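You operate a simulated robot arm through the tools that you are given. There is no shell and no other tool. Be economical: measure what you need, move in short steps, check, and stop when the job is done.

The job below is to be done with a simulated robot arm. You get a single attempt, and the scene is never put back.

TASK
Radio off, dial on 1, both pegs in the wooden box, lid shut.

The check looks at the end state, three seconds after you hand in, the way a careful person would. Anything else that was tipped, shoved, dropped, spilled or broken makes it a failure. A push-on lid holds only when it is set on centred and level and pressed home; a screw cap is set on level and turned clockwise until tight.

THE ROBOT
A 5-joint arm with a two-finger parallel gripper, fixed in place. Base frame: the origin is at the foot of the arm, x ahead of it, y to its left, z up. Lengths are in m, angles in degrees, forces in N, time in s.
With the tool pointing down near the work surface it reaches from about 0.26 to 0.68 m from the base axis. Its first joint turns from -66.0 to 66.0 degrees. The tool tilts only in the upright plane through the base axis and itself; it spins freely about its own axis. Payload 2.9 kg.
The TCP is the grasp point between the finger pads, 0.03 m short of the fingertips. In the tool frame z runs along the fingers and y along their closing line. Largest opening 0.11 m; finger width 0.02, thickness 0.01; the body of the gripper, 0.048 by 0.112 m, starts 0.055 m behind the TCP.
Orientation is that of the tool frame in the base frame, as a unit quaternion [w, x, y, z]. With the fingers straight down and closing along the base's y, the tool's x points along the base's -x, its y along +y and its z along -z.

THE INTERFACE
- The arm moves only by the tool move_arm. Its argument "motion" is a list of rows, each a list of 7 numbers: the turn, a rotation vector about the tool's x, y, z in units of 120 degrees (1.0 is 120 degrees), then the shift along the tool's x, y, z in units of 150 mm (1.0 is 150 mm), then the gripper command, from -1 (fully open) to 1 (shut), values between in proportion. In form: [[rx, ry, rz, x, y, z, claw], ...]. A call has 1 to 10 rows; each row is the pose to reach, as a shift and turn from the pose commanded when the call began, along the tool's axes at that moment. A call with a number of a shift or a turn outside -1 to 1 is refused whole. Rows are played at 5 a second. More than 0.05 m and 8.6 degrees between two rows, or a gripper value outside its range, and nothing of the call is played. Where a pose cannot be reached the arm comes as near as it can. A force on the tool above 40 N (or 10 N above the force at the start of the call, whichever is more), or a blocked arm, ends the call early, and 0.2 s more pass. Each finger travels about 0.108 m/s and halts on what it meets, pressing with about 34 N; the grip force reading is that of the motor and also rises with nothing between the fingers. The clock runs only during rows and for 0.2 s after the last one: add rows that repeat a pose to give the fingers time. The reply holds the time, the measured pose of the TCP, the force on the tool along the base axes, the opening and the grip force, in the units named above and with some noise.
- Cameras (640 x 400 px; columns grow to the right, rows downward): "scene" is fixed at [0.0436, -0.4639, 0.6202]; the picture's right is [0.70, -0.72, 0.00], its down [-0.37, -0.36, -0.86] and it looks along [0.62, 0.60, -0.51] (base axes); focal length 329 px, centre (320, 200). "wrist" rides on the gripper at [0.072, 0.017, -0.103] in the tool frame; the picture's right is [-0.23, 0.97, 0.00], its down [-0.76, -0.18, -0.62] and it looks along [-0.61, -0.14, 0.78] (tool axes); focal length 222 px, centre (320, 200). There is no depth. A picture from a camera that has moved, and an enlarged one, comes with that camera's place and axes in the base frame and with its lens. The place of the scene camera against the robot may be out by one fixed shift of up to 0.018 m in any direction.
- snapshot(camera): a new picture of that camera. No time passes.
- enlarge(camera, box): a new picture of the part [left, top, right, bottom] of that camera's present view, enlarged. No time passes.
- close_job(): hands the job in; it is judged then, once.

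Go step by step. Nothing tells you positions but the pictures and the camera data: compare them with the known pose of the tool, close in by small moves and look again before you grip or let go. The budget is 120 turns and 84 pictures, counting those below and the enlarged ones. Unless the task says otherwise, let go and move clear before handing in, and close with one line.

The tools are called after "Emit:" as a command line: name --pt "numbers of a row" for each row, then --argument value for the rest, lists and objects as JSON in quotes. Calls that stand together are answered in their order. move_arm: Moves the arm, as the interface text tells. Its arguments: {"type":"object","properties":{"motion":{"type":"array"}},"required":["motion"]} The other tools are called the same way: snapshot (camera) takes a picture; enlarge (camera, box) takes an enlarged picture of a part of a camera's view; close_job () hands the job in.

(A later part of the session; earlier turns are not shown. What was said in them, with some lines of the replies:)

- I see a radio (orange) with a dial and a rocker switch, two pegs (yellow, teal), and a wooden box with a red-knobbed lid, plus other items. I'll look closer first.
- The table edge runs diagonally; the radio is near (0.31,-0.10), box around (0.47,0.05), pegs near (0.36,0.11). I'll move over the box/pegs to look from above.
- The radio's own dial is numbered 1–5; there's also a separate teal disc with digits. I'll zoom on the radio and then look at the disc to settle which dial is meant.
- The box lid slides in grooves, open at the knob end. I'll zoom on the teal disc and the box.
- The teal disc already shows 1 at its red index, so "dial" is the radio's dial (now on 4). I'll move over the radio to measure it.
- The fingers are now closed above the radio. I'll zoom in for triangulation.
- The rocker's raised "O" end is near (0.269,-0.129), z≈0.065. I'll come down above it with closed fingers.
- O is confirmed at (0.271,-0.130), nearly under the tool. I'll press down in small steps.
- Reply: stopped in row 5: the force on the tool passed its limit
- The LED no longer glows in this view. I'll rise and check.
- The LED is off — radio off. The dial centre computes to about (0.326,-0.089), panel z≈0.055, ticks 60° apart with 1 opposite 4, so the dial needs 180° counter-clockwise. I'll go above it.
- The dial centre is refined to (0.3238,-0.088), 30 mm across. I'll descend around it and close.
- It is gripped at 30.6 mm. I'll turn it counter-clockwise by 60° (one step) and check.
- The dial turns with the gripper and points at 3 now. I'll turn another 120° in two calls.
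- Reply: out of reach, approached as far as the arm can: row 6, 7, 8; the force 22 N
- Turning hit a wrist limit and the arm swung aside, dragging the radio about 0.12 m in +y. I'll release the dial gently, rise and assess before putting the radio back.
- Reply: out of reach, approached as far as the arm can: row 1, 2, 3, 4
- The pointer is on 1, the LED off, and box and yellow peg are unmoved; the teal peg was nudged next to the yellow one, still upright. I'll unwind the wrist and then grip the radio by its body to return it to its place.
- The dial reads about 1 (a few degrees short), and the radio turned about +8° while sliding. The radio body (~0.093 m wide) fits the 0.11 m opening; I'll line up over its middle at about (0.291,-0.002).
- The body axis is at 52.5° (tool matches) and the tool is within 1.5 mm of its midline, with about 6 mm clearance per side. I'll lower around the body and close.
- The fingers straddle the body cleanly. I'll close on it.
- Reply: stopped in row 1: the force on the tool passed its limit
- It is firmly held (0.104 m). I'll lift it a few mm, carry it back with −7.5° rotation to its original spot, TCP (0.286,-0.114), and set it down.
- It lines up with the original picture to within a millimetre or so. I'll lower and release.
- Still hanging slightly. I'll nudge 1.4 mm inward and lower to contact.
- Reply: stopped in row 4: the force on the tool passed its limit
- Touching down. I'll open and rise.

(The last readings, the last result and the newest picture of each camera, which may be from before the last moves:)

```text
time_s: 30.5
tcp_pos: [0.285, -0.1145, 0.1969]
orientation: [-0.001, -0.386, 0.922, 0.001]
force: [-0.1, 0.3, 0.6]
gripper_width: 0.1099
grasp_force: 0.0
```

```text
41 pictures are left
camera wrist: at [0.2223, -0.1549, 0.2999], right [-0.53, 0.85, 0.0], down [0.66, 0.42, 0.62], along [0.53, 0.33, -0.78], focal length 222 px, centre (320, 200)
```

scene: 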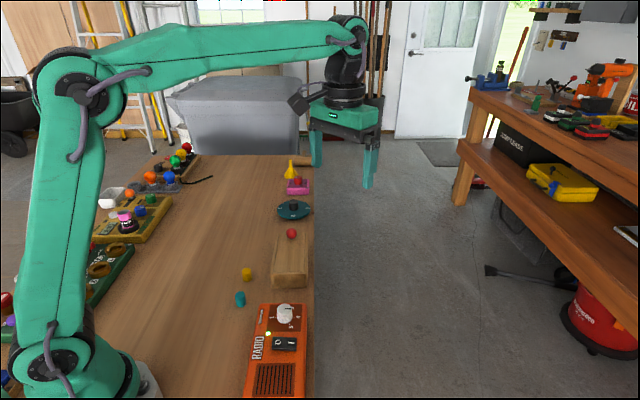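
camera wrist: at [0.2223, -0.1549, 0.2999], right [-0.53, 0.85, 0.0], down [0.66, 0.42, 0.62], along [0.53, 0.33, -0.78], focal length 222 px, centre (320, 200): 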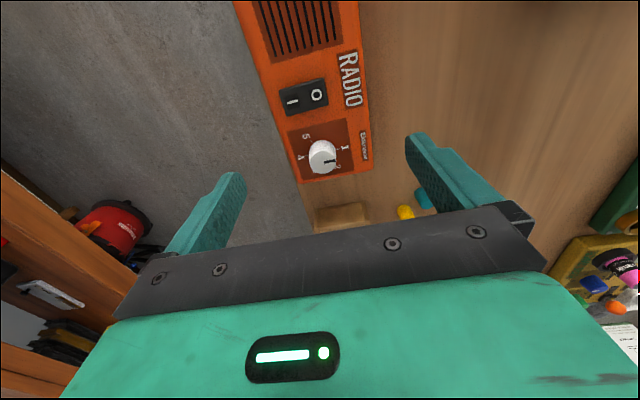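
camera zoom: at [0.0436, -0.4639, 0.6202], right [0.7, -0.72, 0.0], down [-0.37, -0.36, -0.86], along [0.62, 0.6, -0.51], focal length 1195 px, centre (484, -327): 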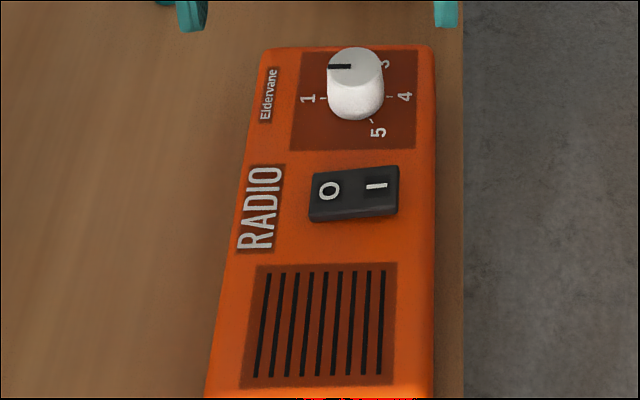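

The radio is back within ~1–2 mm of its start. I'll check the pointer closely.

Emit:
enlarge --camera "wrist" --box '[270, 110, 380, 190]'

```text
5.00 times, centred on (325, 150) of wrist
camera zoom: at [0.2223, -0.1549, 0.2999], right [-0.53, 0.85, 0.0], down [0.66, 0.42, 0.62], along [0.53, 0.33, -0.78], focal length 1111 px, centre (295, 450)
```

zoom: 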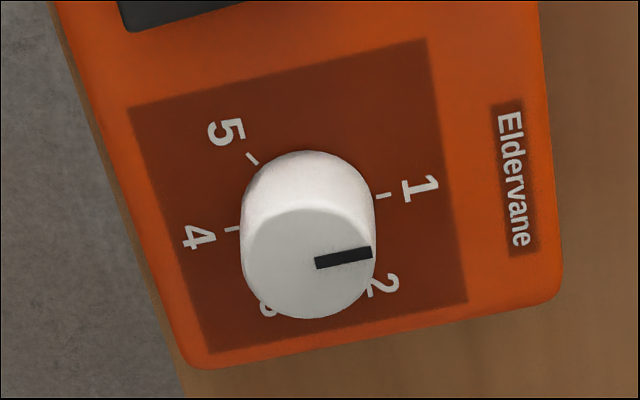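

The pointer is parallel to the 4–1 line: dial on 1, radio off. Now I'll look at the box and pegs.

Emit:
move_arm --pt "0 0 0 0 0 -0.3 -1" --pt "0 0 0 -0.25 0.03 -0.5 -1" --pt "0 0 0 -0.5 0.06 -0.69 -1" --pt "0 0 0 -0.75 0.1 -0.69 -1" --pt "0 0 0 -1 0.13 -0.69 -1" --pt "0 0 0 -1 0.13 -0.69 -1"

Emit:
snapshot --camera "wrist"

Emit:
enlarge --camera "scene" --box '[220, 170, 330, 300]'

```text
time_s: 31.9
tcp_pos: [0.3774, 0.0077, 0.3009]
orientation: [-0.001, -0.385, 0.923, -0.001]
force: [-0.3, 0.1, -0.6]
gripper_width: 0.1099
grasp_force: 0.1
```

```text
39 pictures are left
camera wrist: at [0.3135, -0.0327, 0.4036], right [-0.53, 0.85, 0.0], down [0.66, 0.42, 0.62], along [0.53, 0.33, -0.78], focal length 222 px, centre (320, 200)
```

wrist: 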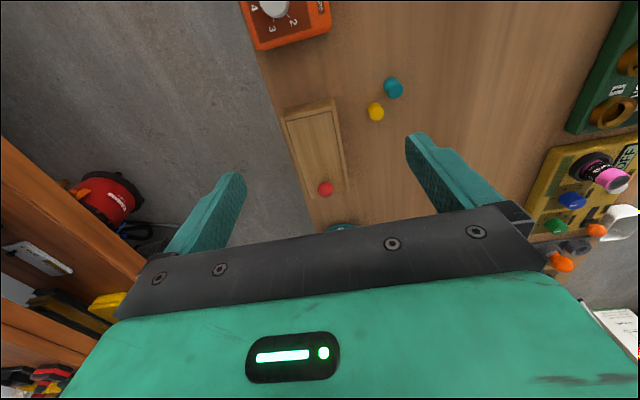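

```text
3.08 times, centred on (275, 235) of scene
camera zoom: at [0.0436, -0.4639, 0.6202], right [0.7, -0.72, 0.0], down [-0.37, -0.36, -0.86], along [0.62, 0.6, -0.51], focal length 1011 px, centre (458, 92)
```

zoom: 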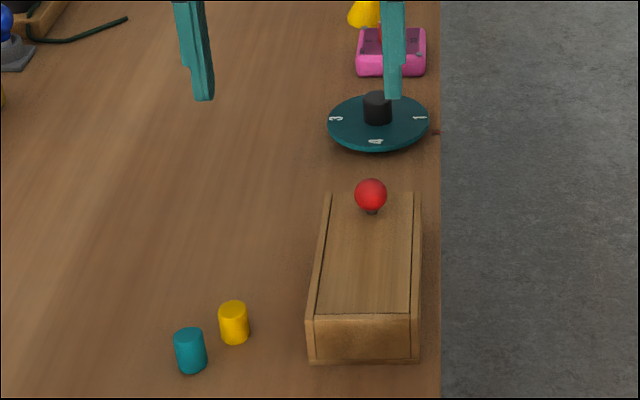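

The pegs stand at about (0.363,0.105) yellow and (0.321,0.103) teal; the lid's red ball is near (0.515,0.107,0.068). I'll go above the ball with a moderately open gripper.

Emit:
move_arm --pt "0 0 0 -0.25 -0.04 0.1 0" --pt "0 0 0 -0.5 -0.09 0.25 0" --pt "0 0 0 -0.75 -0.14 0.4 0" --pt "0 0 0 -1 -0.187 0.6 0" --pt "0 0 0 -1 -0.187 0.85 0" --pt "0 0 0 -1 -0.187 0.95 0"

Emit:
snapshot --camera "wrist"

```text
time_s: 33.3
tcp_pos: [0.5024, 0.0959, 0.158]
orientation: [0.0, -0.385, 0.923, 0.0]
force: [-0.4, 0.4, 0.2]
gripper_width: 0.055
grasp_force: 0.1
```

```text
37 pictures are left
camera wrist: at [0.4391, 0.0543, 0.2599], right [-0.53, 0.85, 0.0], down [0.66, 0.42, 0.62], along [0.53, 0.33, -0.78], focal length 222 px, centre (320, 200)
```

wrist: 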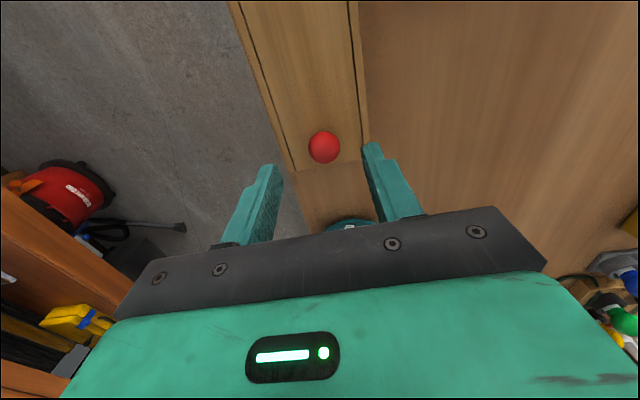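

Emit:
move_arm --pt "0 0 0 -0.103 0 0.15 0" --pt "0 0 0 -0.103 0 0.3 0" --pt "0 0 0 -0.103 0 0.4 0" --pt "0 0 0 -0.103 0 0.4 0"

Emit:
enlarge --camera "wrist" --box '[220, 90, 420, 240]'

Emit:
enlarge --camera "scene" --box '[240, 180, 340, 300]'

```text
time_s: 34.3
tcp_pos: [0.5134, 0.1062, 0.0981]
orientation: [0.0, -0.386, 0.922, 0.001]
force: [-0.2, 0.1, -0.5]
gripper_width: 0.055
grasp_force: 0.1
```

```text
2.67 times, centred on (320, 165) of wrist
camera zoom: at [0.4496, 0.0648, 0.2005], right [-0.53, 0.85, 0.0], down [0.66, 0.42, 0.62], along [0.53, 0.33, -0.78], focal length 592 px, centre (320, 293)
```

zoom: 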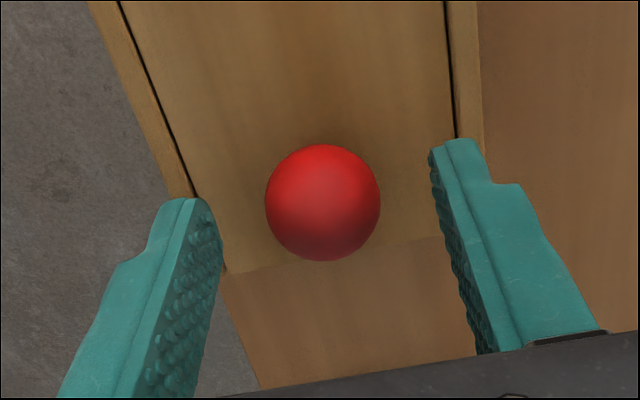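

```text
3.33 times, centred on (290, 240) of scene
camera zoom: at [0.0436, -0.4639, 0.6202], right [0.7, -0.72, 0.0], down [-0.37, -0.36, -0.86], along [0.62, 0.6, -0.51], focal length 1095 px, centre (420, 67)
```

zoom: 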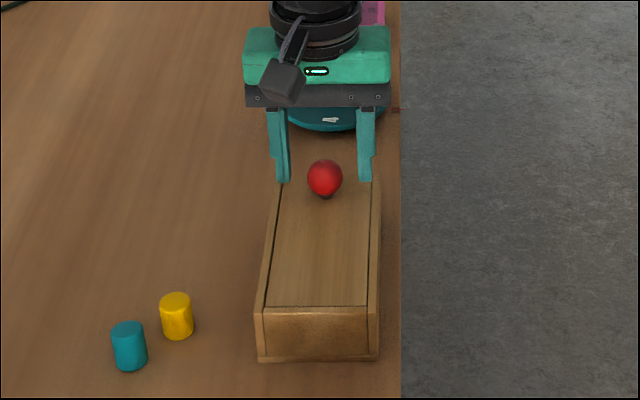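

The ball is centred (about 29 mm across). I'll narrow the fingers, lower a bit and close.

Emit:
move_arm --pt "0 0 0 -0.01 0 0 0.25" --pt "0 0 0 -0.01 0 0.03 0.25" --pt "0 0 0 -0.01 0 0.06 0.25" --pt "0 0 0 -0.01 0 0.085 0.25" --pt "0 0 0 -0.01 0 0.085 1" --pt "0 0 0 -0.01 0 0.085 1"

```text
time_s: 35.7
tcp_pos: [0.515, 0.1068, 0.0859]
orientation: [0.001, -0.387, 0.922, 0.0]
force: [-6.9, 8.2, 4.9]
gripper_width: 0.0295
grasp_force: 45.0
```

Gripped. I'll slide the lid out along the box's axis, first 3 cm.

Emit:
move_arm --pt "0 0 0 -0.05 0 0 1" --pt "0 0 0 -0.1 0 0 1" --pt "0 0 0 -0.15 -0.001 0 1" --pt "0 0 0 -0.2 -0.002 0 1"

Emit:
enlarge --camera "scene" --box '[240, 180, 340, 300]'

```text
time_s: 36.7
tcp_pos: [0.5351, 0.1285, 0.0867]
orientation: [-0.001, -0.386, 0.922, 0.0]
force: [-13.0, 12.5, 9.3]
gripper_width: 0.0294
grasp_force: 45.2
```

```text
3.33 times, centred on (290, 240) of scene
camera zoom: at [0.0435, -0.4639, 0.6202], right [0.7, -0.72, 0.0], down [-0.37, -0.36, -0.86], along [0.62, 0.6, -0.51], focal length 1095 px, centre (420, 67)
```

zoom: 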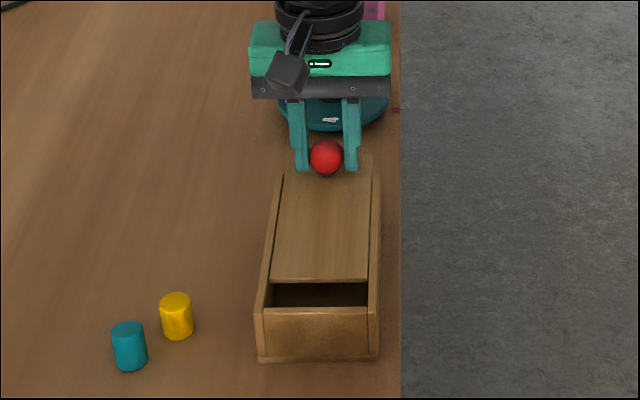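

The lid slides nicely. I'll continue 6 cm more, easing slightly to the side that relieves the lateral force.

Emit:
move_arm --pt "0 0 0 -0.05 0.01 0 1" --pt "0 0 0 -0.1 0.013 0 1" --pt "0 0 0 -0.16 0.016 0 1" --pt "0 0 0 -0.22 0.018 0 1" --pt "0 0 0 -0.28 0.02 0 1" --pt "0 0 0 -0.34 0.022 0 1" --pt "0 0 0 -0.4 0.024 0 1"

Emit:
enlarge --camera "scene" --box '[240, 180, 340, 300]'

```text
time_s: 38.3
tcp_pos: [0.5778, 0.1705, 0.0857]
orientation: [0.003, -0.384, 0.923, 0.0]
force: [22.6, -22.2, -3.1]
gripper_width: 0.0293
grasp_force: 45.3
```

```text
3.33 times, centred on (290, 240) of scene
camera zoom: at [0.0436, -0.4639, 0.6202], right [0.7, -0.72, 0.0], down [-0.37, -0.36, -0.86], along [0.62, 0.6, -0.51], focal length 1095 px, centre (420, 67)
```

zoom: 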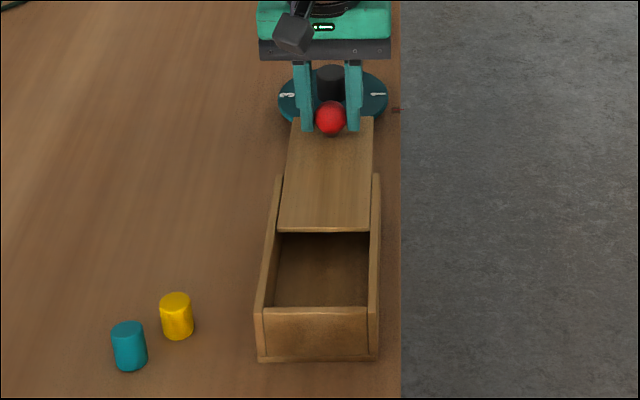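

The opening is about 9 cm — enough, and the lid is still in its grooves. I'll relieve the side force, release and rise.

Emit:
move_arm --pt "0 0 0 0 -0.006 0 1" --pt "0 0 0 0 -0.012 0 1" --pt "0 0 0 0 -0.012 0 0.25" --pt "0 0 0 0 -0.012 0 0.25" --pt "0 0 0 0 -0.012 -0.15 0.25" --pt "0 0 0 0 -0.012 -0.45 0.25" --pt "0 0 0 0 -0.012 -0.75 0"

Emit:
enlarge --camera "scene" --box '[220, 170, 340, 310]'

```text
time_s: 39.9
tcp_pos: [0.5763, 0.1708, 0.1978]
orientation: [0.0, -0.386, 0.922, 0.001]
force: [0.1, 0.2, 0.3]
gripper_width: 0.0551
grasp_force: 0.2
```

```text
2.86 times, centred on (280, 240) of scene
camera zoom: at [0.0436, -0.4639, 0.6202], right [0.7, -0.72, 0.0], down [-0.37, -0.36, -0.86], along [0.62, 0.6, -0.51], focal length 939 px, centre (434, 86)
```

zoom: 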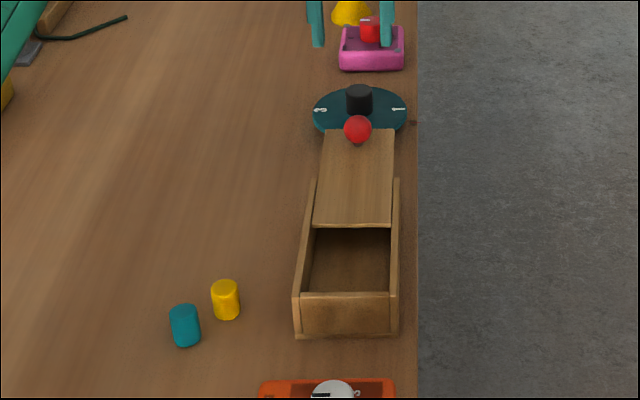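

The lid rests stably. Now I'll move above the yellow peg.

Emit:
move_arm --pt "0 0 0 0.25 0.13 0 0" --pt "0 0 0 0.5 0.27 0 0" --pt "0 0 0 0.75 0.4 0 0" --pt "0 0 0 1 0.53 0 0.15"

Emit:
move_arm --pt "0 0 0 0.15 0.08 0.1 0.15" --pt "0 0 0 0.31 0.177 0.2 0.15" --pt "0 0 0 0.31 0.177 0.3 0.15" --pt "0 0 0 0.31 0.177 0.3 0.15"

Emit:
snapshot --camera "wrist"

```text
time_s: 40.9
tcp_pos: [0.4136, 0.1199, 0.1984]
orientation: [0.0, -0.386, 0.922, 0.0]
force: [0.4, 0.5, -0.1]
gripper_width: 0.0467
grasp_force: 0.0
```

```text
time_s: 41.9
tcp_pos: [0.3635, 0.1064, 0.1528]
orientation: [0.0, -0.386, 0.923, 0.0]
force: [-0.2, 0.0, -0.3]
gripper_width: 0.047
grasp_force: 0.1
```

```text
31 pictures are left
camera wrist: at [0.2998, 0.0649, 0.2552], right [-0.53, 0.85, 0.0], down [0.66, 0.42, 0.62], along [0.53, 0.33, -0.78], focal length 222 px, centre (320, 200)
```

wrist: 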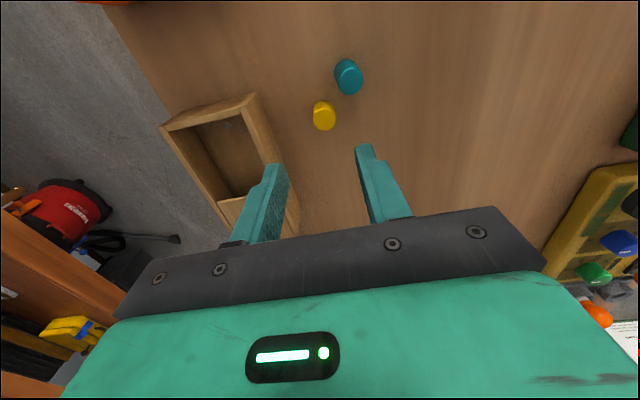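

Emit:
enlarge --camera "wrist" --box '[270, 40, 390, 160]'

```text
3.33 times, centred on (330, 100) of wrist
camera zoom: at [0.2998, 0.0649, 0.2552], right [-0.53, 0.85, 0.0], down [0.66, 0.42, 0.62], along [0.53, 0.33, -0.78], focal length 740 px, centre (287, 533)
```

zoom: 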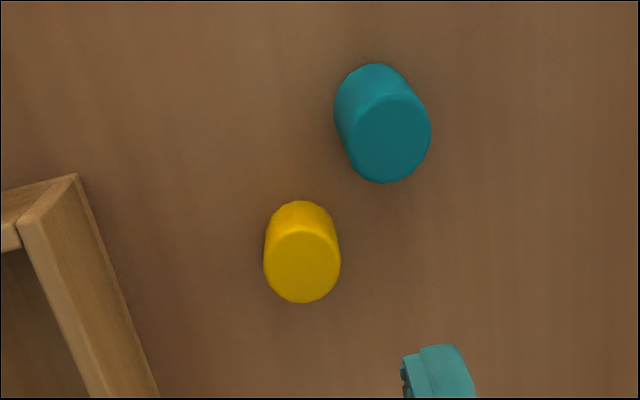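

The yellow peg is ~5 mm to the tool's +y, 22 mm across. I'll correct, descend, and grip.

Emit:
move_arm --pt "0 0 0 -0.006 0.032 0.2 0.15" --pt "0 0 0 -0.006 0.032 0.4 0.15" --pt "0 0 0 -0.006 0.032 0.6 0.15" --pt "0 0 0 -0.006 0.032 0.7 0.15" --pt "0 0 0 -0.006 0.032 0.765 0.15" --pt "0 0 0 -0.006 0.032 0.765 0.15"

Emit:
snapshot --camera "wrist"

```text
time_s: 43.3
tcp_pos: [0.361, 0.1104, 0.0373]
orientation: [0.0, -0.386, 0.922, 0.0]
force: [-1.2, 0.5, 0.8]
gripper_width: 0.0468
grasp_force: 0.0
```

```text
29 pictures are left
camera wrist: at [0.2969, 0.0693, 0.1408], right [-0.53, 0.85, 0.0], down [0.66, 0.42, 0.62], along [0.53, 0.33, -0.78], focal length 222 px, centre (320, 200)
```

wrist: 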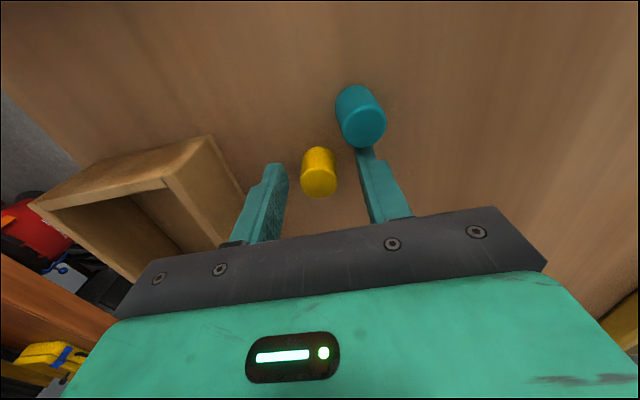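

Emit:
move_arm --pt "0 0 0 0.02 0 0 0.15" --pt "0 0 0 0.02 0 0 1" --pt "0 0 0 0.02 0 0 1" --pt "0 0 0 0.02 0 0 1"

Emit:
enlarge --camera "wrist" --box '[20, 60, 420, 300]'

```text
time_s: 44.3
tcp_pos: [0.3581, 0.1086, 0.0375]
orientation: [0.0, -0.386, 0.923, -0.001]
force: [0.2, -0.3, 0.4]
gripper_width: 0.0218
grasp_force: 33.9
```

```text
1.60 times, centred on (220, 180) of wrist
camera zoom: at [0.295, 0.0672, 0.141], right [-0.53, 0.85, 0.0], down [0.66, 0.42, 0.62], along [0.53, 0.33, -0.78], focal length 355 px, centre (480, 232)
```

zoom: 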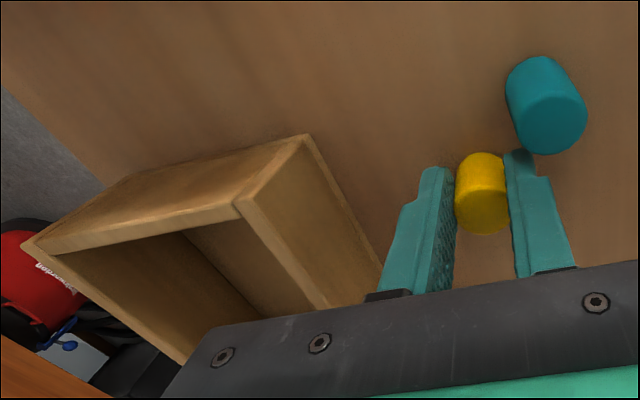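

The peg is gripped. I'll lift it and move over the box opening.

Emit:
move_arm --pt "0 0 0 0 0 -0.25 1" --pt "0 0 0 0 0 -0.55 1" --pt "0 0 0 0 0 -0.75 1" --pt "0 0 0 -0.04 -0.25 -0.75 1" --pt "0 0 0 -0.08 -0.5 -0.75 1" --pt "0 0 0 -0.128 -0.734 -0.75 1" --pt "0 0 0 -0.128 -0.734 -0.75 1"

Emit:
enlarge --camera "wrist" --box '[180, 40, 480, 230]'

Emit:
enlarge --camera "scene" --box '[220, 170, 340, 310]'

```text
time_s: 45.9
tcp_pos: [0.4514, 0.043, 0.1513]
orientation: [0.0, -0.387, 0.922, 0.0]
force: [-0.1, 0.6, 0.1]
gripper_width: 0.0217
grasp_force: 34.0
```

```text
2.11 times, centred on (330, 135) of wrist
camera zoom: at [0.3872, 0.0029, 0.2535], right [-0.53, 0.85, 0.0], down [0.66, 0.42, 0.62], along [0.53, 0.33, -0.78], focal length 468 px, centre (299, 337)
```

zoom: 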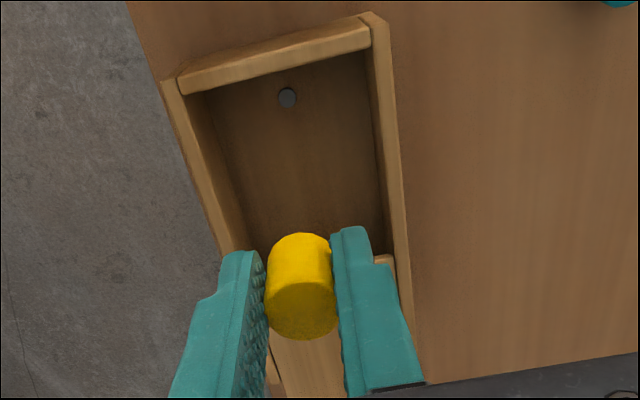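

```text
2.86 times, centred on (280, 240) of scene
camera zoom: at [0.0436, -0.4639, 0.6202], right [0.7, -0.72, 0.0], down [-0.37, -0.36, -0.86], along [0.62, 0.6, -0.51], focal length 939 px, centre (434, 86)
```

zoom: 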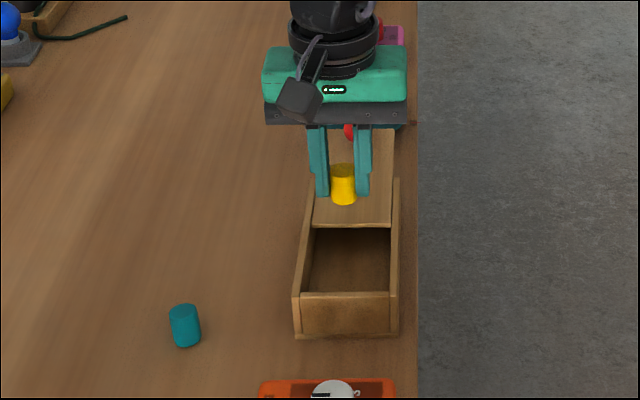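

The opening runs 88 mm from the near wall, 70 mm wide, and the tool is on its centreline. I'll lower the yellow peg toward the lid side of the opening.

Emit:
move_arm --pt "0 0 0 -0.12 0 0.1 1" --pt "0 0 0 -0.12 0 0.3 1" --pt "0 0 0 -0.12 0 0.5 1" --pt "0 0 0 -0.12 0 0.6 1" --pt "0 0 0 -0.12 0 0.64 1" --pt "0 0 0 -0.12 0 0.66 1" --pt "0 0 0 -0.12 0 0.675 1"

Emit:
enlarge --camera "scene" --box '[240, 190, 340, 300]'

```text
time_s: 47.5
tcp_pos: [0.4631, 0.0567, 0.0483]
orientation: [0.0, -0.386, 0.922, 0.0]
force: [0.0, 0.8, 1.2]
gripper_width: 0.0218
grasp_force: 34.1
```

```text
3.64 times, centred on (290, 245) of scene
camera zoom: at [0.0436, -0.4639, 0.6202], right [0.7, -0.72, 0.0], down [-0.37, -0.36, -0.86], along [0.62, 0.6, -0.51], focal length 1195 px, centre (429, 36)
```

zoom: 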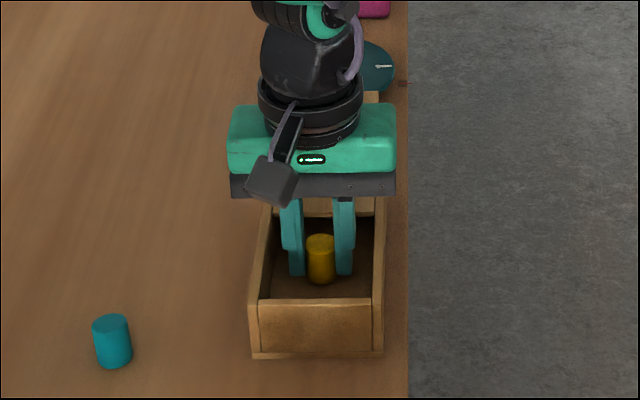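

Emit:
move_arm --pt "0 0 0 0 0 0.01 1" --pt "0 0 0 0 0 0.02 1" --pt "0 0 0 0 0 0.03 1"

```text
time_s: 48.3
tcp_pos: [0.4629, 0.058, 0.0455]
orientation: [0.0, -0.386, 0.923, 0.0]
force: [0.3, 0.4, 0.4]
gripper_width: 0.022
grasp_force: 33.8
```

Emit:
move_arm --pt "0 0 0 0 0 0.01 1" --pt "0 0 0 0 0 0.02 1" --pt "0 0 0 0 0 0.03 1"

```text
time_s: 49.1
tcp_pos: [0.4632, 0.0574, 0.0422]
orientation: [0.001, -0.387, 0.922, 0.0]
force: [-8.6, 2.6, 26.9]
gripper_width: 0.0217
grasp_force: 34.5
```

It touches the floor. I'll release with a small opening, then rise straight up.

Emit:
move_arm --pt "0 0 0 0 0 -0.005 0.38" --pt "0 0 0 0 0 -0.005 0.38" --pt "0 0 0 0 0 -0.2 0.38" --pt "0 0 0 0 0 -0.45 0.38" --pt "0 0 0 0 0 -0.75 0.38"

Emit:
enlarge --camera "wrist" --box '[180, 40, 480, 230]'

```text
time_s: 50.3
tcp_pos: [0.4619, 0.059, 0.1527]
orientation: [0.0, -0.386, 0.922, 0.0]
force: [0.2, 0.4, -0.6]
gripper_width: 0.034
grasp_force: 0.1
```

```text
2.11 times, centred on (330, 135) of wrist
camera zoom: at [0.3989, 0.0166, 0.2556], right [-0.53, 0.85, 0.0], down [0.66, 0.42, 0.62], along [0.53, 0.33, -0.78], focal length 468 px, centre (299, 337)
```

zoom: 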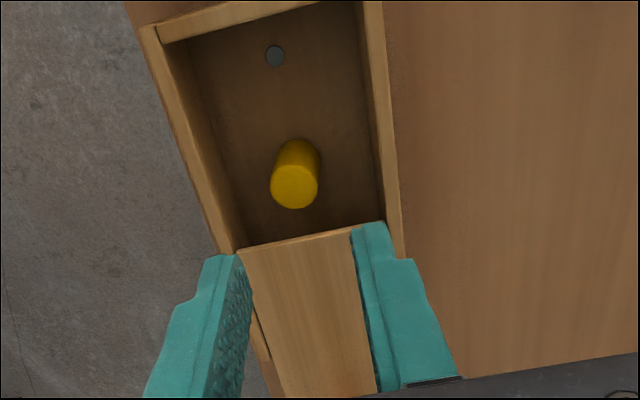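

The yellow peg stands inside. Next I'll fetch the teal peg, near (0.318,0.111).

Emit:
move_arm --pt "0 0 0 0.1 0.23 0 0.1" --pt "0 0 0 0.21 0.46 0 0.1" --pt "0 0 0 0.32 0.7 0 0.1" --pt "0 0 0 0.427 0.927 0 0.1" --pt "0 0 0 0.427 0.927 0 0.1"

Emit:
enlarge --camera "wrist" --box '[260, 60, 380, 180]'

```text
time_s: 51.5
tcp_pos: [0.3176, 0.108, 0.1521]
orientation: [0.0, -0.386, 0.923, 0.0]
force: [0.6, 0.3, 0.0]
gripper_width: 0.0492
grasp_force: 0.1
```

```text
3.33 times, centred on (320, 120) of wrist
camera zoom: at [0.2545, 0.0675, 0.2552], right [-0.53, 0.85, 0.0], down [0.66, 0.42, 0.62], along [0.53, 0.33, -0.78], focal length 740 px, centre (320, 467)
```

zoom: 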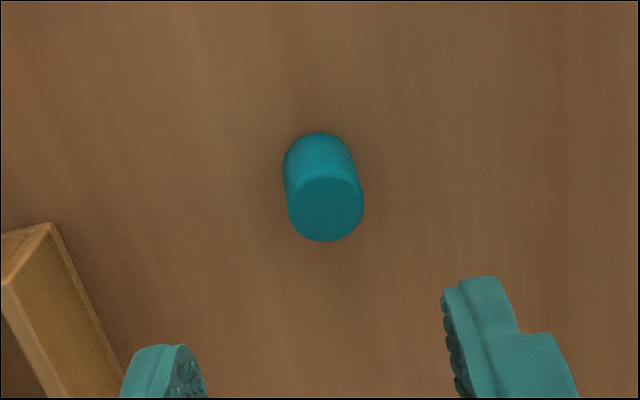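

Emit:
move_arm --pt "0 0 0 -0.003 0.01 0.2 0.1" --pt "0 0 0 -0.003 0.01 0.4 0.1" --pt "0 0 0 -0.003 0.01 0.6 0.1" --pt "0 0 0 -0.003 0.01 0.765 0.1" --pt "0 0 0 -0.003 0.01 0.765 0.1" --pt "0 0 0 -0.003 0.01 0.765 1" --pt "0 0 0 -0.003 0.01 0.765 1" --pt "0 0 0 -0.003 0.01 0.765 1"

Emit:
enlarge --camera "wrist" --box '[220, 100, 420, 250]'

```text
time_s: 53.3
tcp_pos: [0.3179, 0.1107, 0.0394]
orientation: [-0.001, -0.387, 0.922, 0.0]
force: [0.2, 0.2, -0.1]
gripper_width: 0.0217
grasp_force: 33.8
```

```text
2.67 times, centred on (320, 175) of wrist
camera zoom: at [0.2545, 0.069, 0.1412], right [-0.53, 0.85, 0.0], down [0.66, 0.42, 0.62], along [0.53, 0.33, -0.78], focal length 592 px, centre (320, 267)
```

zoom: 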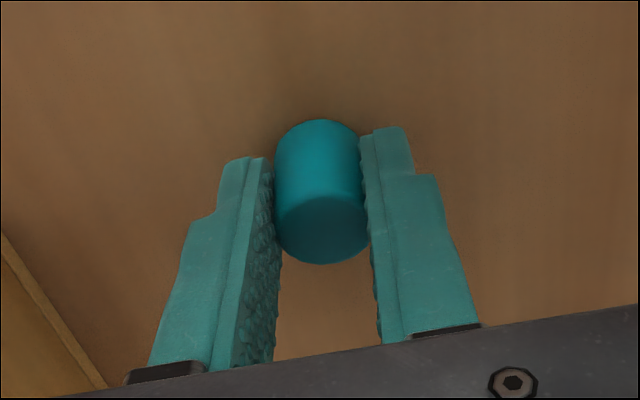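

Held. I'll lift, carry to the box and position beside the yellow peg, toward the near wall.

Emit:
move_arm --pt "0 0 0 0 0 -0.25 1" --pt "0 0 0 0 0 -0.55 1" --pt "0 0 0 0 0 -0.77 1" --pt "0 0 0 -0.05 -0.24 -0.77 1" --pt "0 0 0 -0.1 -0.48 -0.77 1" --pt "0 0 0 -0.16 -0.72 -0.77 1" --pt "0 0 0 -0.225 -0.95 -0.77 1" --pt "0 0 0 -0.225 -0.95 -0.77 1"

Emit:
enlarge --camera "wrist" --box '[180, 40, 480, 230]'

```text
time_s: 55.1
tcp_pos: [0.4458, 0.0334, 0.1536]
orientation: [0.0, -0.385, 0.923, -0.001]
force: [0.8, 0.5, 0.5]
gripper_width: 0.022
grasp_force: 34.1
```

```text
2.11 times, centred on (330, 135) of wrist
camera zoom: at [0.3813, -0.0072, 0.2559], right [-0.53, 0.85, 0.0], down [0.66, 0.42, 0.62], along [0.53, 0.33, -0.78], focal length 468 px, centre (299, 337)
```

zoom: 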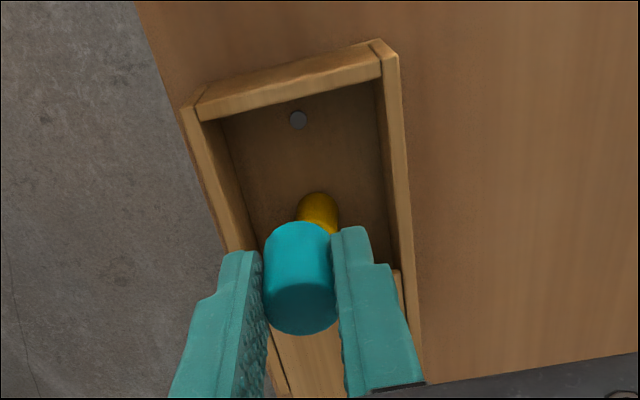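

Emit:
move_arm --pt "0 0 0 0.012 0.02 0.05 1" --pt "0 0 0 0.012 0.02 0.25 1" --pt "0 0 0 0.012 0.02 0.45 1" --pt "0 0 0 0.012 0.02 0.6 1" --pt "0 0 0 0.012 0.02 0.67 1" --pt "0 0 0 0.012 0.02 0.7 1" --pt "0 0 0 0.012 0.02 0.715 1"

Emit:
enlarge --camera "scene" --box '[240, 190, 340, 300]'

```text
time_s: 56.7
tcp_pos: [0.441, 0.0361, 0.0462]
orientation: [0.0, -0.386, 0.923, -0.001]
force: [0.5, -0.1, 0.1]
gripper_width: 0.022
grasp_force: 34.2
```

```text
3.64 times, centred on (290, 245) of scene
camera zoom: at [0.0436, -0.4639, 0.6202], right [0.7, -0.72, 0.0], down [-0.37, -0.36, -0.86], along [0.62, 0.6, -0.51], focal length 1195 px, centre (429, 36)
```

zoom: 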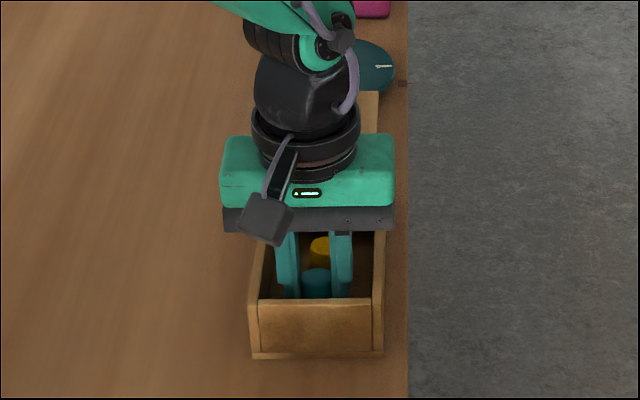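

Both are in place. I'll lower the last couple of millimetres, release and rise.

Emit:
move_arm --pt "0 0 0 0 0 0.006 1" --pt "0 0 0 0 0 0.012 1" --pt "0 0 0 0 0 0.012 0.38" --pt "0 0 0 0 0 0.012 0.38" --pt "0 0 0 0 0 -0.2 0.38" --pt "0 0 0 0 0 -0.45 0.38" --pt "0 0 0 0 0 -0.75 0.38"

Emit:
enlarge --camera "wrist" --box '[180, 40, 480, 230]'

Emit:
enlarge --camera "scene" --box '[240, 190, 340, 300]'

```text
time_s: 58.3
tcp_pos: [0.4396, 0.0348, 0.1597]
orientation: [0.0, -0.386, 0.922, 0.0]
force: [0.5, 0.8, -0.5]
gripper_width: 0.0342
grasp_force: 0.0
```

```text
2.11 times, centred on (330, 135) of wrist
camera zoom: at [0.3768, -0.0059, 0.2629], right [-0.53, 0.85, 0.0], down [0.66, 0.42, 0.62], along [0.53, 0.33, -0.78], focal length 468 px, centre (299, 337)
```

zoom: 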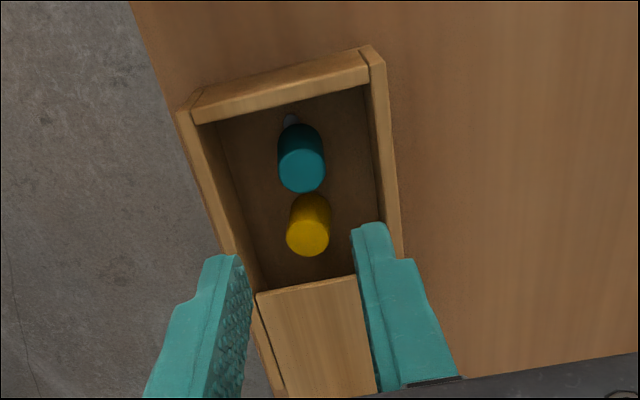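

```text
3.64 times, centred on (290, 245) of scene
camera zoom: at [0.0436, -0.4639, 0.6202], right [0.7, -0.72, 0.0], down [-0.37, -0.36, -0.86], along [0.62, 0.6, -0.51], focal length 1195 px, centre (429, 36)
```

zoom: 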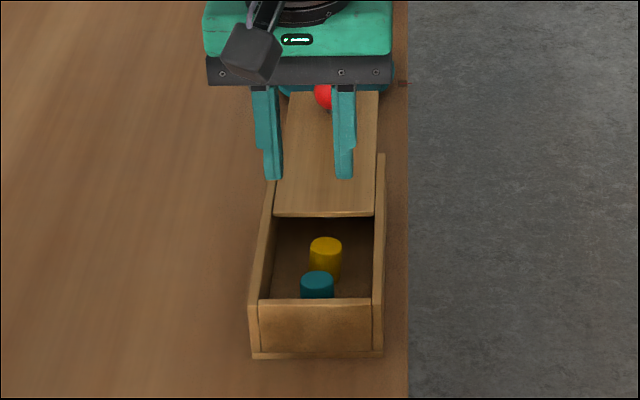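

Both pegs stand inside, below the rim. Now I'll return to the lid's ball near (0.577,0.170).

Emit:
move_arm --pt "0 0 0 -0.25 0 0 0.1" --pt "0 0 0 -0.5 0 0 0.1" --pt "0 0 0 -0.75 0 0 0.1" --pt "0 0 0 -1 0 0 0.1"

Emit:
move_arm --pt "0 0 0 -0.15 0 0.1 0.1" --pt "0 0 0 -0.28 0 0.25 0.1" --pt "0 0 0 -0.28 0 0.38 0.1" --pt "0 0 0 -0.28 0 0.38 0.1"

Emit:
enlarge --camera "wrist" --box '[220, 90, 420, 240]'

```text
time_s: 59.3
tcp_pos: [0.5444, 0.1427, 0.1587]
orientation: [-0.001, -0.386, 0.922, -0.001]
force: [0.0, -0.2, 0.3]
gripper_width: 0.0497
grasp_force: 0.1
```

```text
time_s: 60.3
tcp_pos: [0.5744, 0.173, 0.1026]
orientation: [-0.001, -0.385, 0.923, 0.0]
force: [-0.1, 0.2, 0.6]
gripper_width: 0.0496
grasp_force: 0.1
```

```text
2.67 times, centred on (320, 165) of wrist
camera zoom: at [0.5112, 0.1306, 0.2047], right [-0.53, 0.85, 0.0], down [0.66, 0.42, 0.62], along [0.53, 0.33, -0.78], focal length 592 px, centre (320, 293)
```

zoom: 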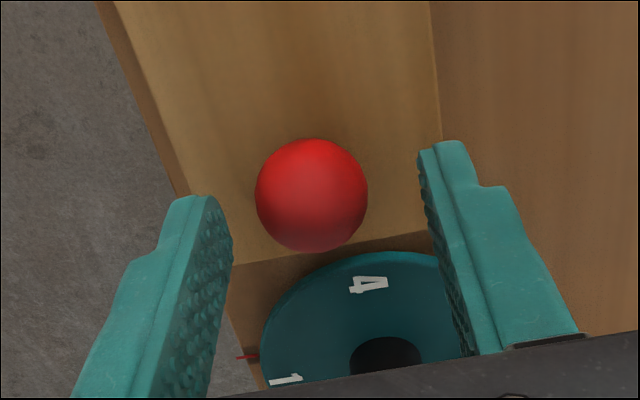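

Emit:
move_arm --pt "0 0 0 -0.003 -0.018 0.02 0.25" --pt "0 0 0 -0.003 -0.018 0.06 0.25" --pt "0 0 0 -0.003 -0.018 0.105 0.25" --pt "0 0 0 -0.003 -0.018 0.105 0.25" --pt "0 0 0 -0.003 -0.018 0.105 1" --pt "0 0 0 -0.003 -0.018 0.105 1"

```text
time_s: 61.7
tcp_pos: [0.5781, 0.1706, 0.0871]
orientation: [0.001, -0.386, 0.922, 0.0]
force: [2.1, -0.9, -0.9]
gripper_width: 0.0295
grasp_force: 44.6
```

Held. I'll slide back in short steps, checking that the lid clears the pegs.

Emit:
move_arm --pt "0 0 0 0.05 0 0 1" --pt "0 0 0 0.1 0 0 1" --pt "0 0 0 0.15 0 0 1" --pt "0 0 0 0.2 0 0 1"

Emit:
enlarge --camera "scene" --box '[240, 190, 340, 300]'

```text
time_s: 62.7
tcp_pos: [0.5563, 0.1498, 0.0863]
orientation: [-0.001, -0.386, 0.922, -0.001]
force: [1.7, -2.0, 5.2]
gripper_width: 0.0294
grasp_force: 44.8
```

```text
3.64 times, centred on (290, 245) of scene
camera zoom: at [0.0436, -0.4639, 0.6202], right [0.7, -0.72, 0.0], down [-0.37, -0.36, -0.86], along [0.62, 0.6, -0.51], focal length 1195 px, centre (429, 36)
```

zoom: 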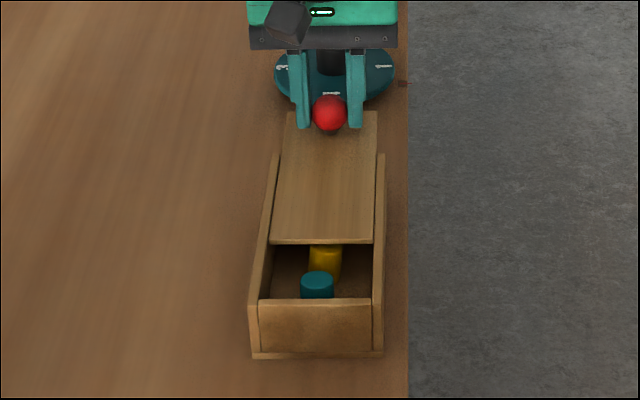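

The lid passes over the yellow peg without contact. I'll continue to near closed.

Emit:
move_arm --pt "0 0 0 0.06 0 0 1" --pt "0 0 0 0.12 0 0 1" --pt "0 0 0 0.18 0 0 1" --pt "0 0 0 0.24 0 0 1" --pt "0 0 0 0.3 0 0 1" --pt "0 0 0 0.36 0 0 1"

Emit:
enlarge --camera "scene" --box '[240, 190, 340, 300]'

```text
time_s: 64.1
tcp_pos: [0.5182, 0.1112, 0.0863]
orientation: [-0.001, -0.387, 0.922, 0.0]
force: [-5.8, 7.9, 14.3]
gripper_width: 0.0293
grasp_force: 44.6
```

```text
3.64 times, centred on (290, 245) of scene
camera zoom: at [0.0435, -0.4639, 0.6201], right [0.7, -0.72, 0.0], down [-0.37, -0.36, -0.86], along [0.62, 0.6, -0.51], focal length 1195 px, centre (429, 36)
```

zoom: 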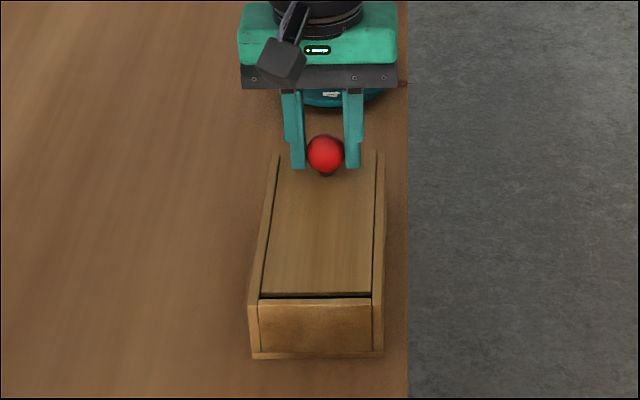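

About 5 mm left; I'll push on in 1 mm steps and watch the force.

Emit:
move_arm --pt "0 0 0 0.007 0.004 0 1" --pt "0 0 0 0.014 0.004 0 1" --pt "0 0 0 0.021 0.004 0 1" --pt "0 0 0 0.028 0.004 0 1" --pt "0 0 0 0.032 0.004 0 1"

Emit:
enlarge --camera "scene" --box '[240, 190, 340, 300]'

```text
time_s: 65.3
tcp_pos: [0.5152, 0.107, 0.0864]
orientation: [-0.001, -0.386, 0.922, 0.0]
force: [-1.9, 2.5, 11.7]
gripper_width: 0.0295
grasp_force: 44.6
```

```text
3.64 times, centred on (290, 245) of scene
camera zoom: at [0.0435, -0.4639, 0.6201], right [0.7, -0.72, 0.0], down [-0.37, -0.36, -0.86], along [0.62, 0.6, -0.51], focal length 1195 px, centre (429, 36)
```

zoom: 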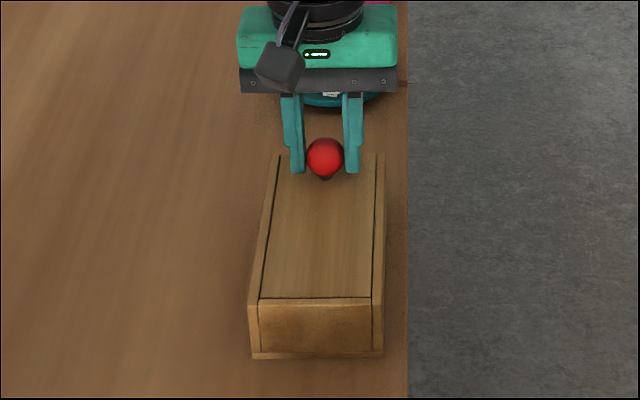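

It looks shut as at the start; one more millimetre to feel the stop.

Emit:
move_arm --pt "0 0 0 0.004 0 0 1" --pt "0 0 0 0.008 0 0 1"

```text
time_s: 65.9
tcp_pos: [0.5135, 0.1065, 0.0872]
orientation: [0.002, -0.386, 0.923, 0.0]
force: [7.2, 3.8, 7.8]
gripper_width: 0.0296
grasp_force: 44.8
```

There is axial resistance now: it is at the stop. I'll release and rise clear.

Emit:
move_arm --pt "0 0 0 0 0 0 0.25" --pt "0 0 0 0 0 0 0.25" --pt "0 0 0 0 0 -0.2 0.25" --pt "0 0 0 0 0 -0.5 0.25" --pt "0 0 0 0 0 -0.8 0" --pt "0 0 0 0 0 -1 0"

Emit:
snapshot --camera "wrist"

Emit:
enlarge --camera "scene" --box '[200, 150, 360, 400]'

Emit:
snapshot --camera "scene"

```text
time_s: 67.3
tcp_pos: [0.5123, 0.1065, 0.2367]
orientation: [-0.001, -0.387, 0.922, 0.0]
force: [-0.3, 0.1, -0.2]
gripper_width: 0.0551
grasp_force: 0.0
```

```text
13 pictures are left
camera wrist: at [0.4495, 0.0654, 0.3394], right [-0.53, 0.85, 0.0], down [0.66, 0.42, 0.62], along [0.53, 0.33, -0.78], focal length 222 px, centre (320, 200)
```

wrist: 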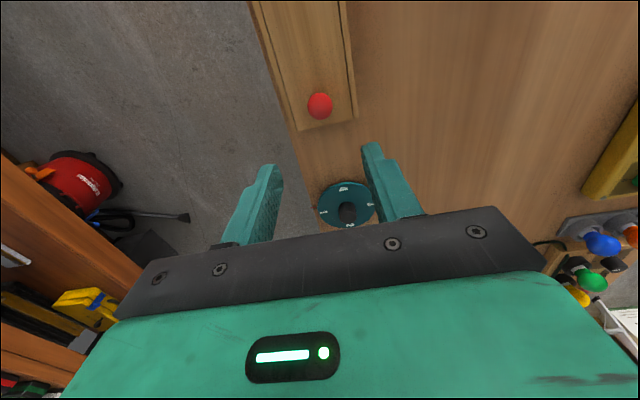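

```text
1.60 times, centred on (280, 275) of scene
camera zoom: at [0.0436, -0.4639, 0.6202], right [0.7, -0.72, 0.0], down [-0.37, -0.36, -0.86], along [0.62, 0.6, -0.51], focal length 526 px, centre (384, 80)
```

zoom: 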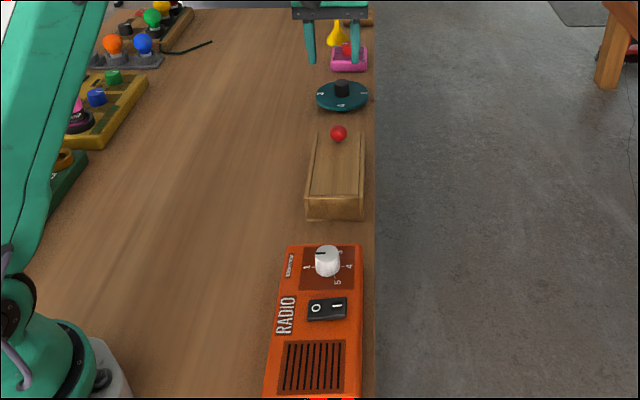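

```text
11 pictures are left
```

scene: 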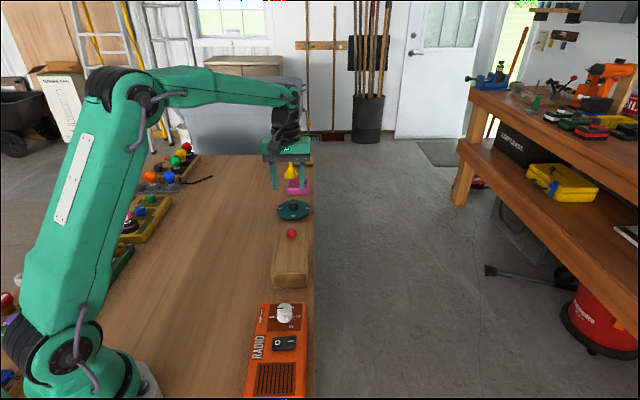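

Radio, dial, box and surroundings look right, and nothing else appears out of place; the arm is clear. Handing in.

Emit:
close_job

```text
The job is handed in.
```

I've handed the job in: the radio is off, its dial is on 1, both pegs are standing in the wooden box and the lid is shut. While I was turning the dial, the arm hit a wrist limit and dragged the radio about 0.12 m, nudging the teal peg. I put the radio back within about 2 mm of its start, but the check could still count it as shoved.
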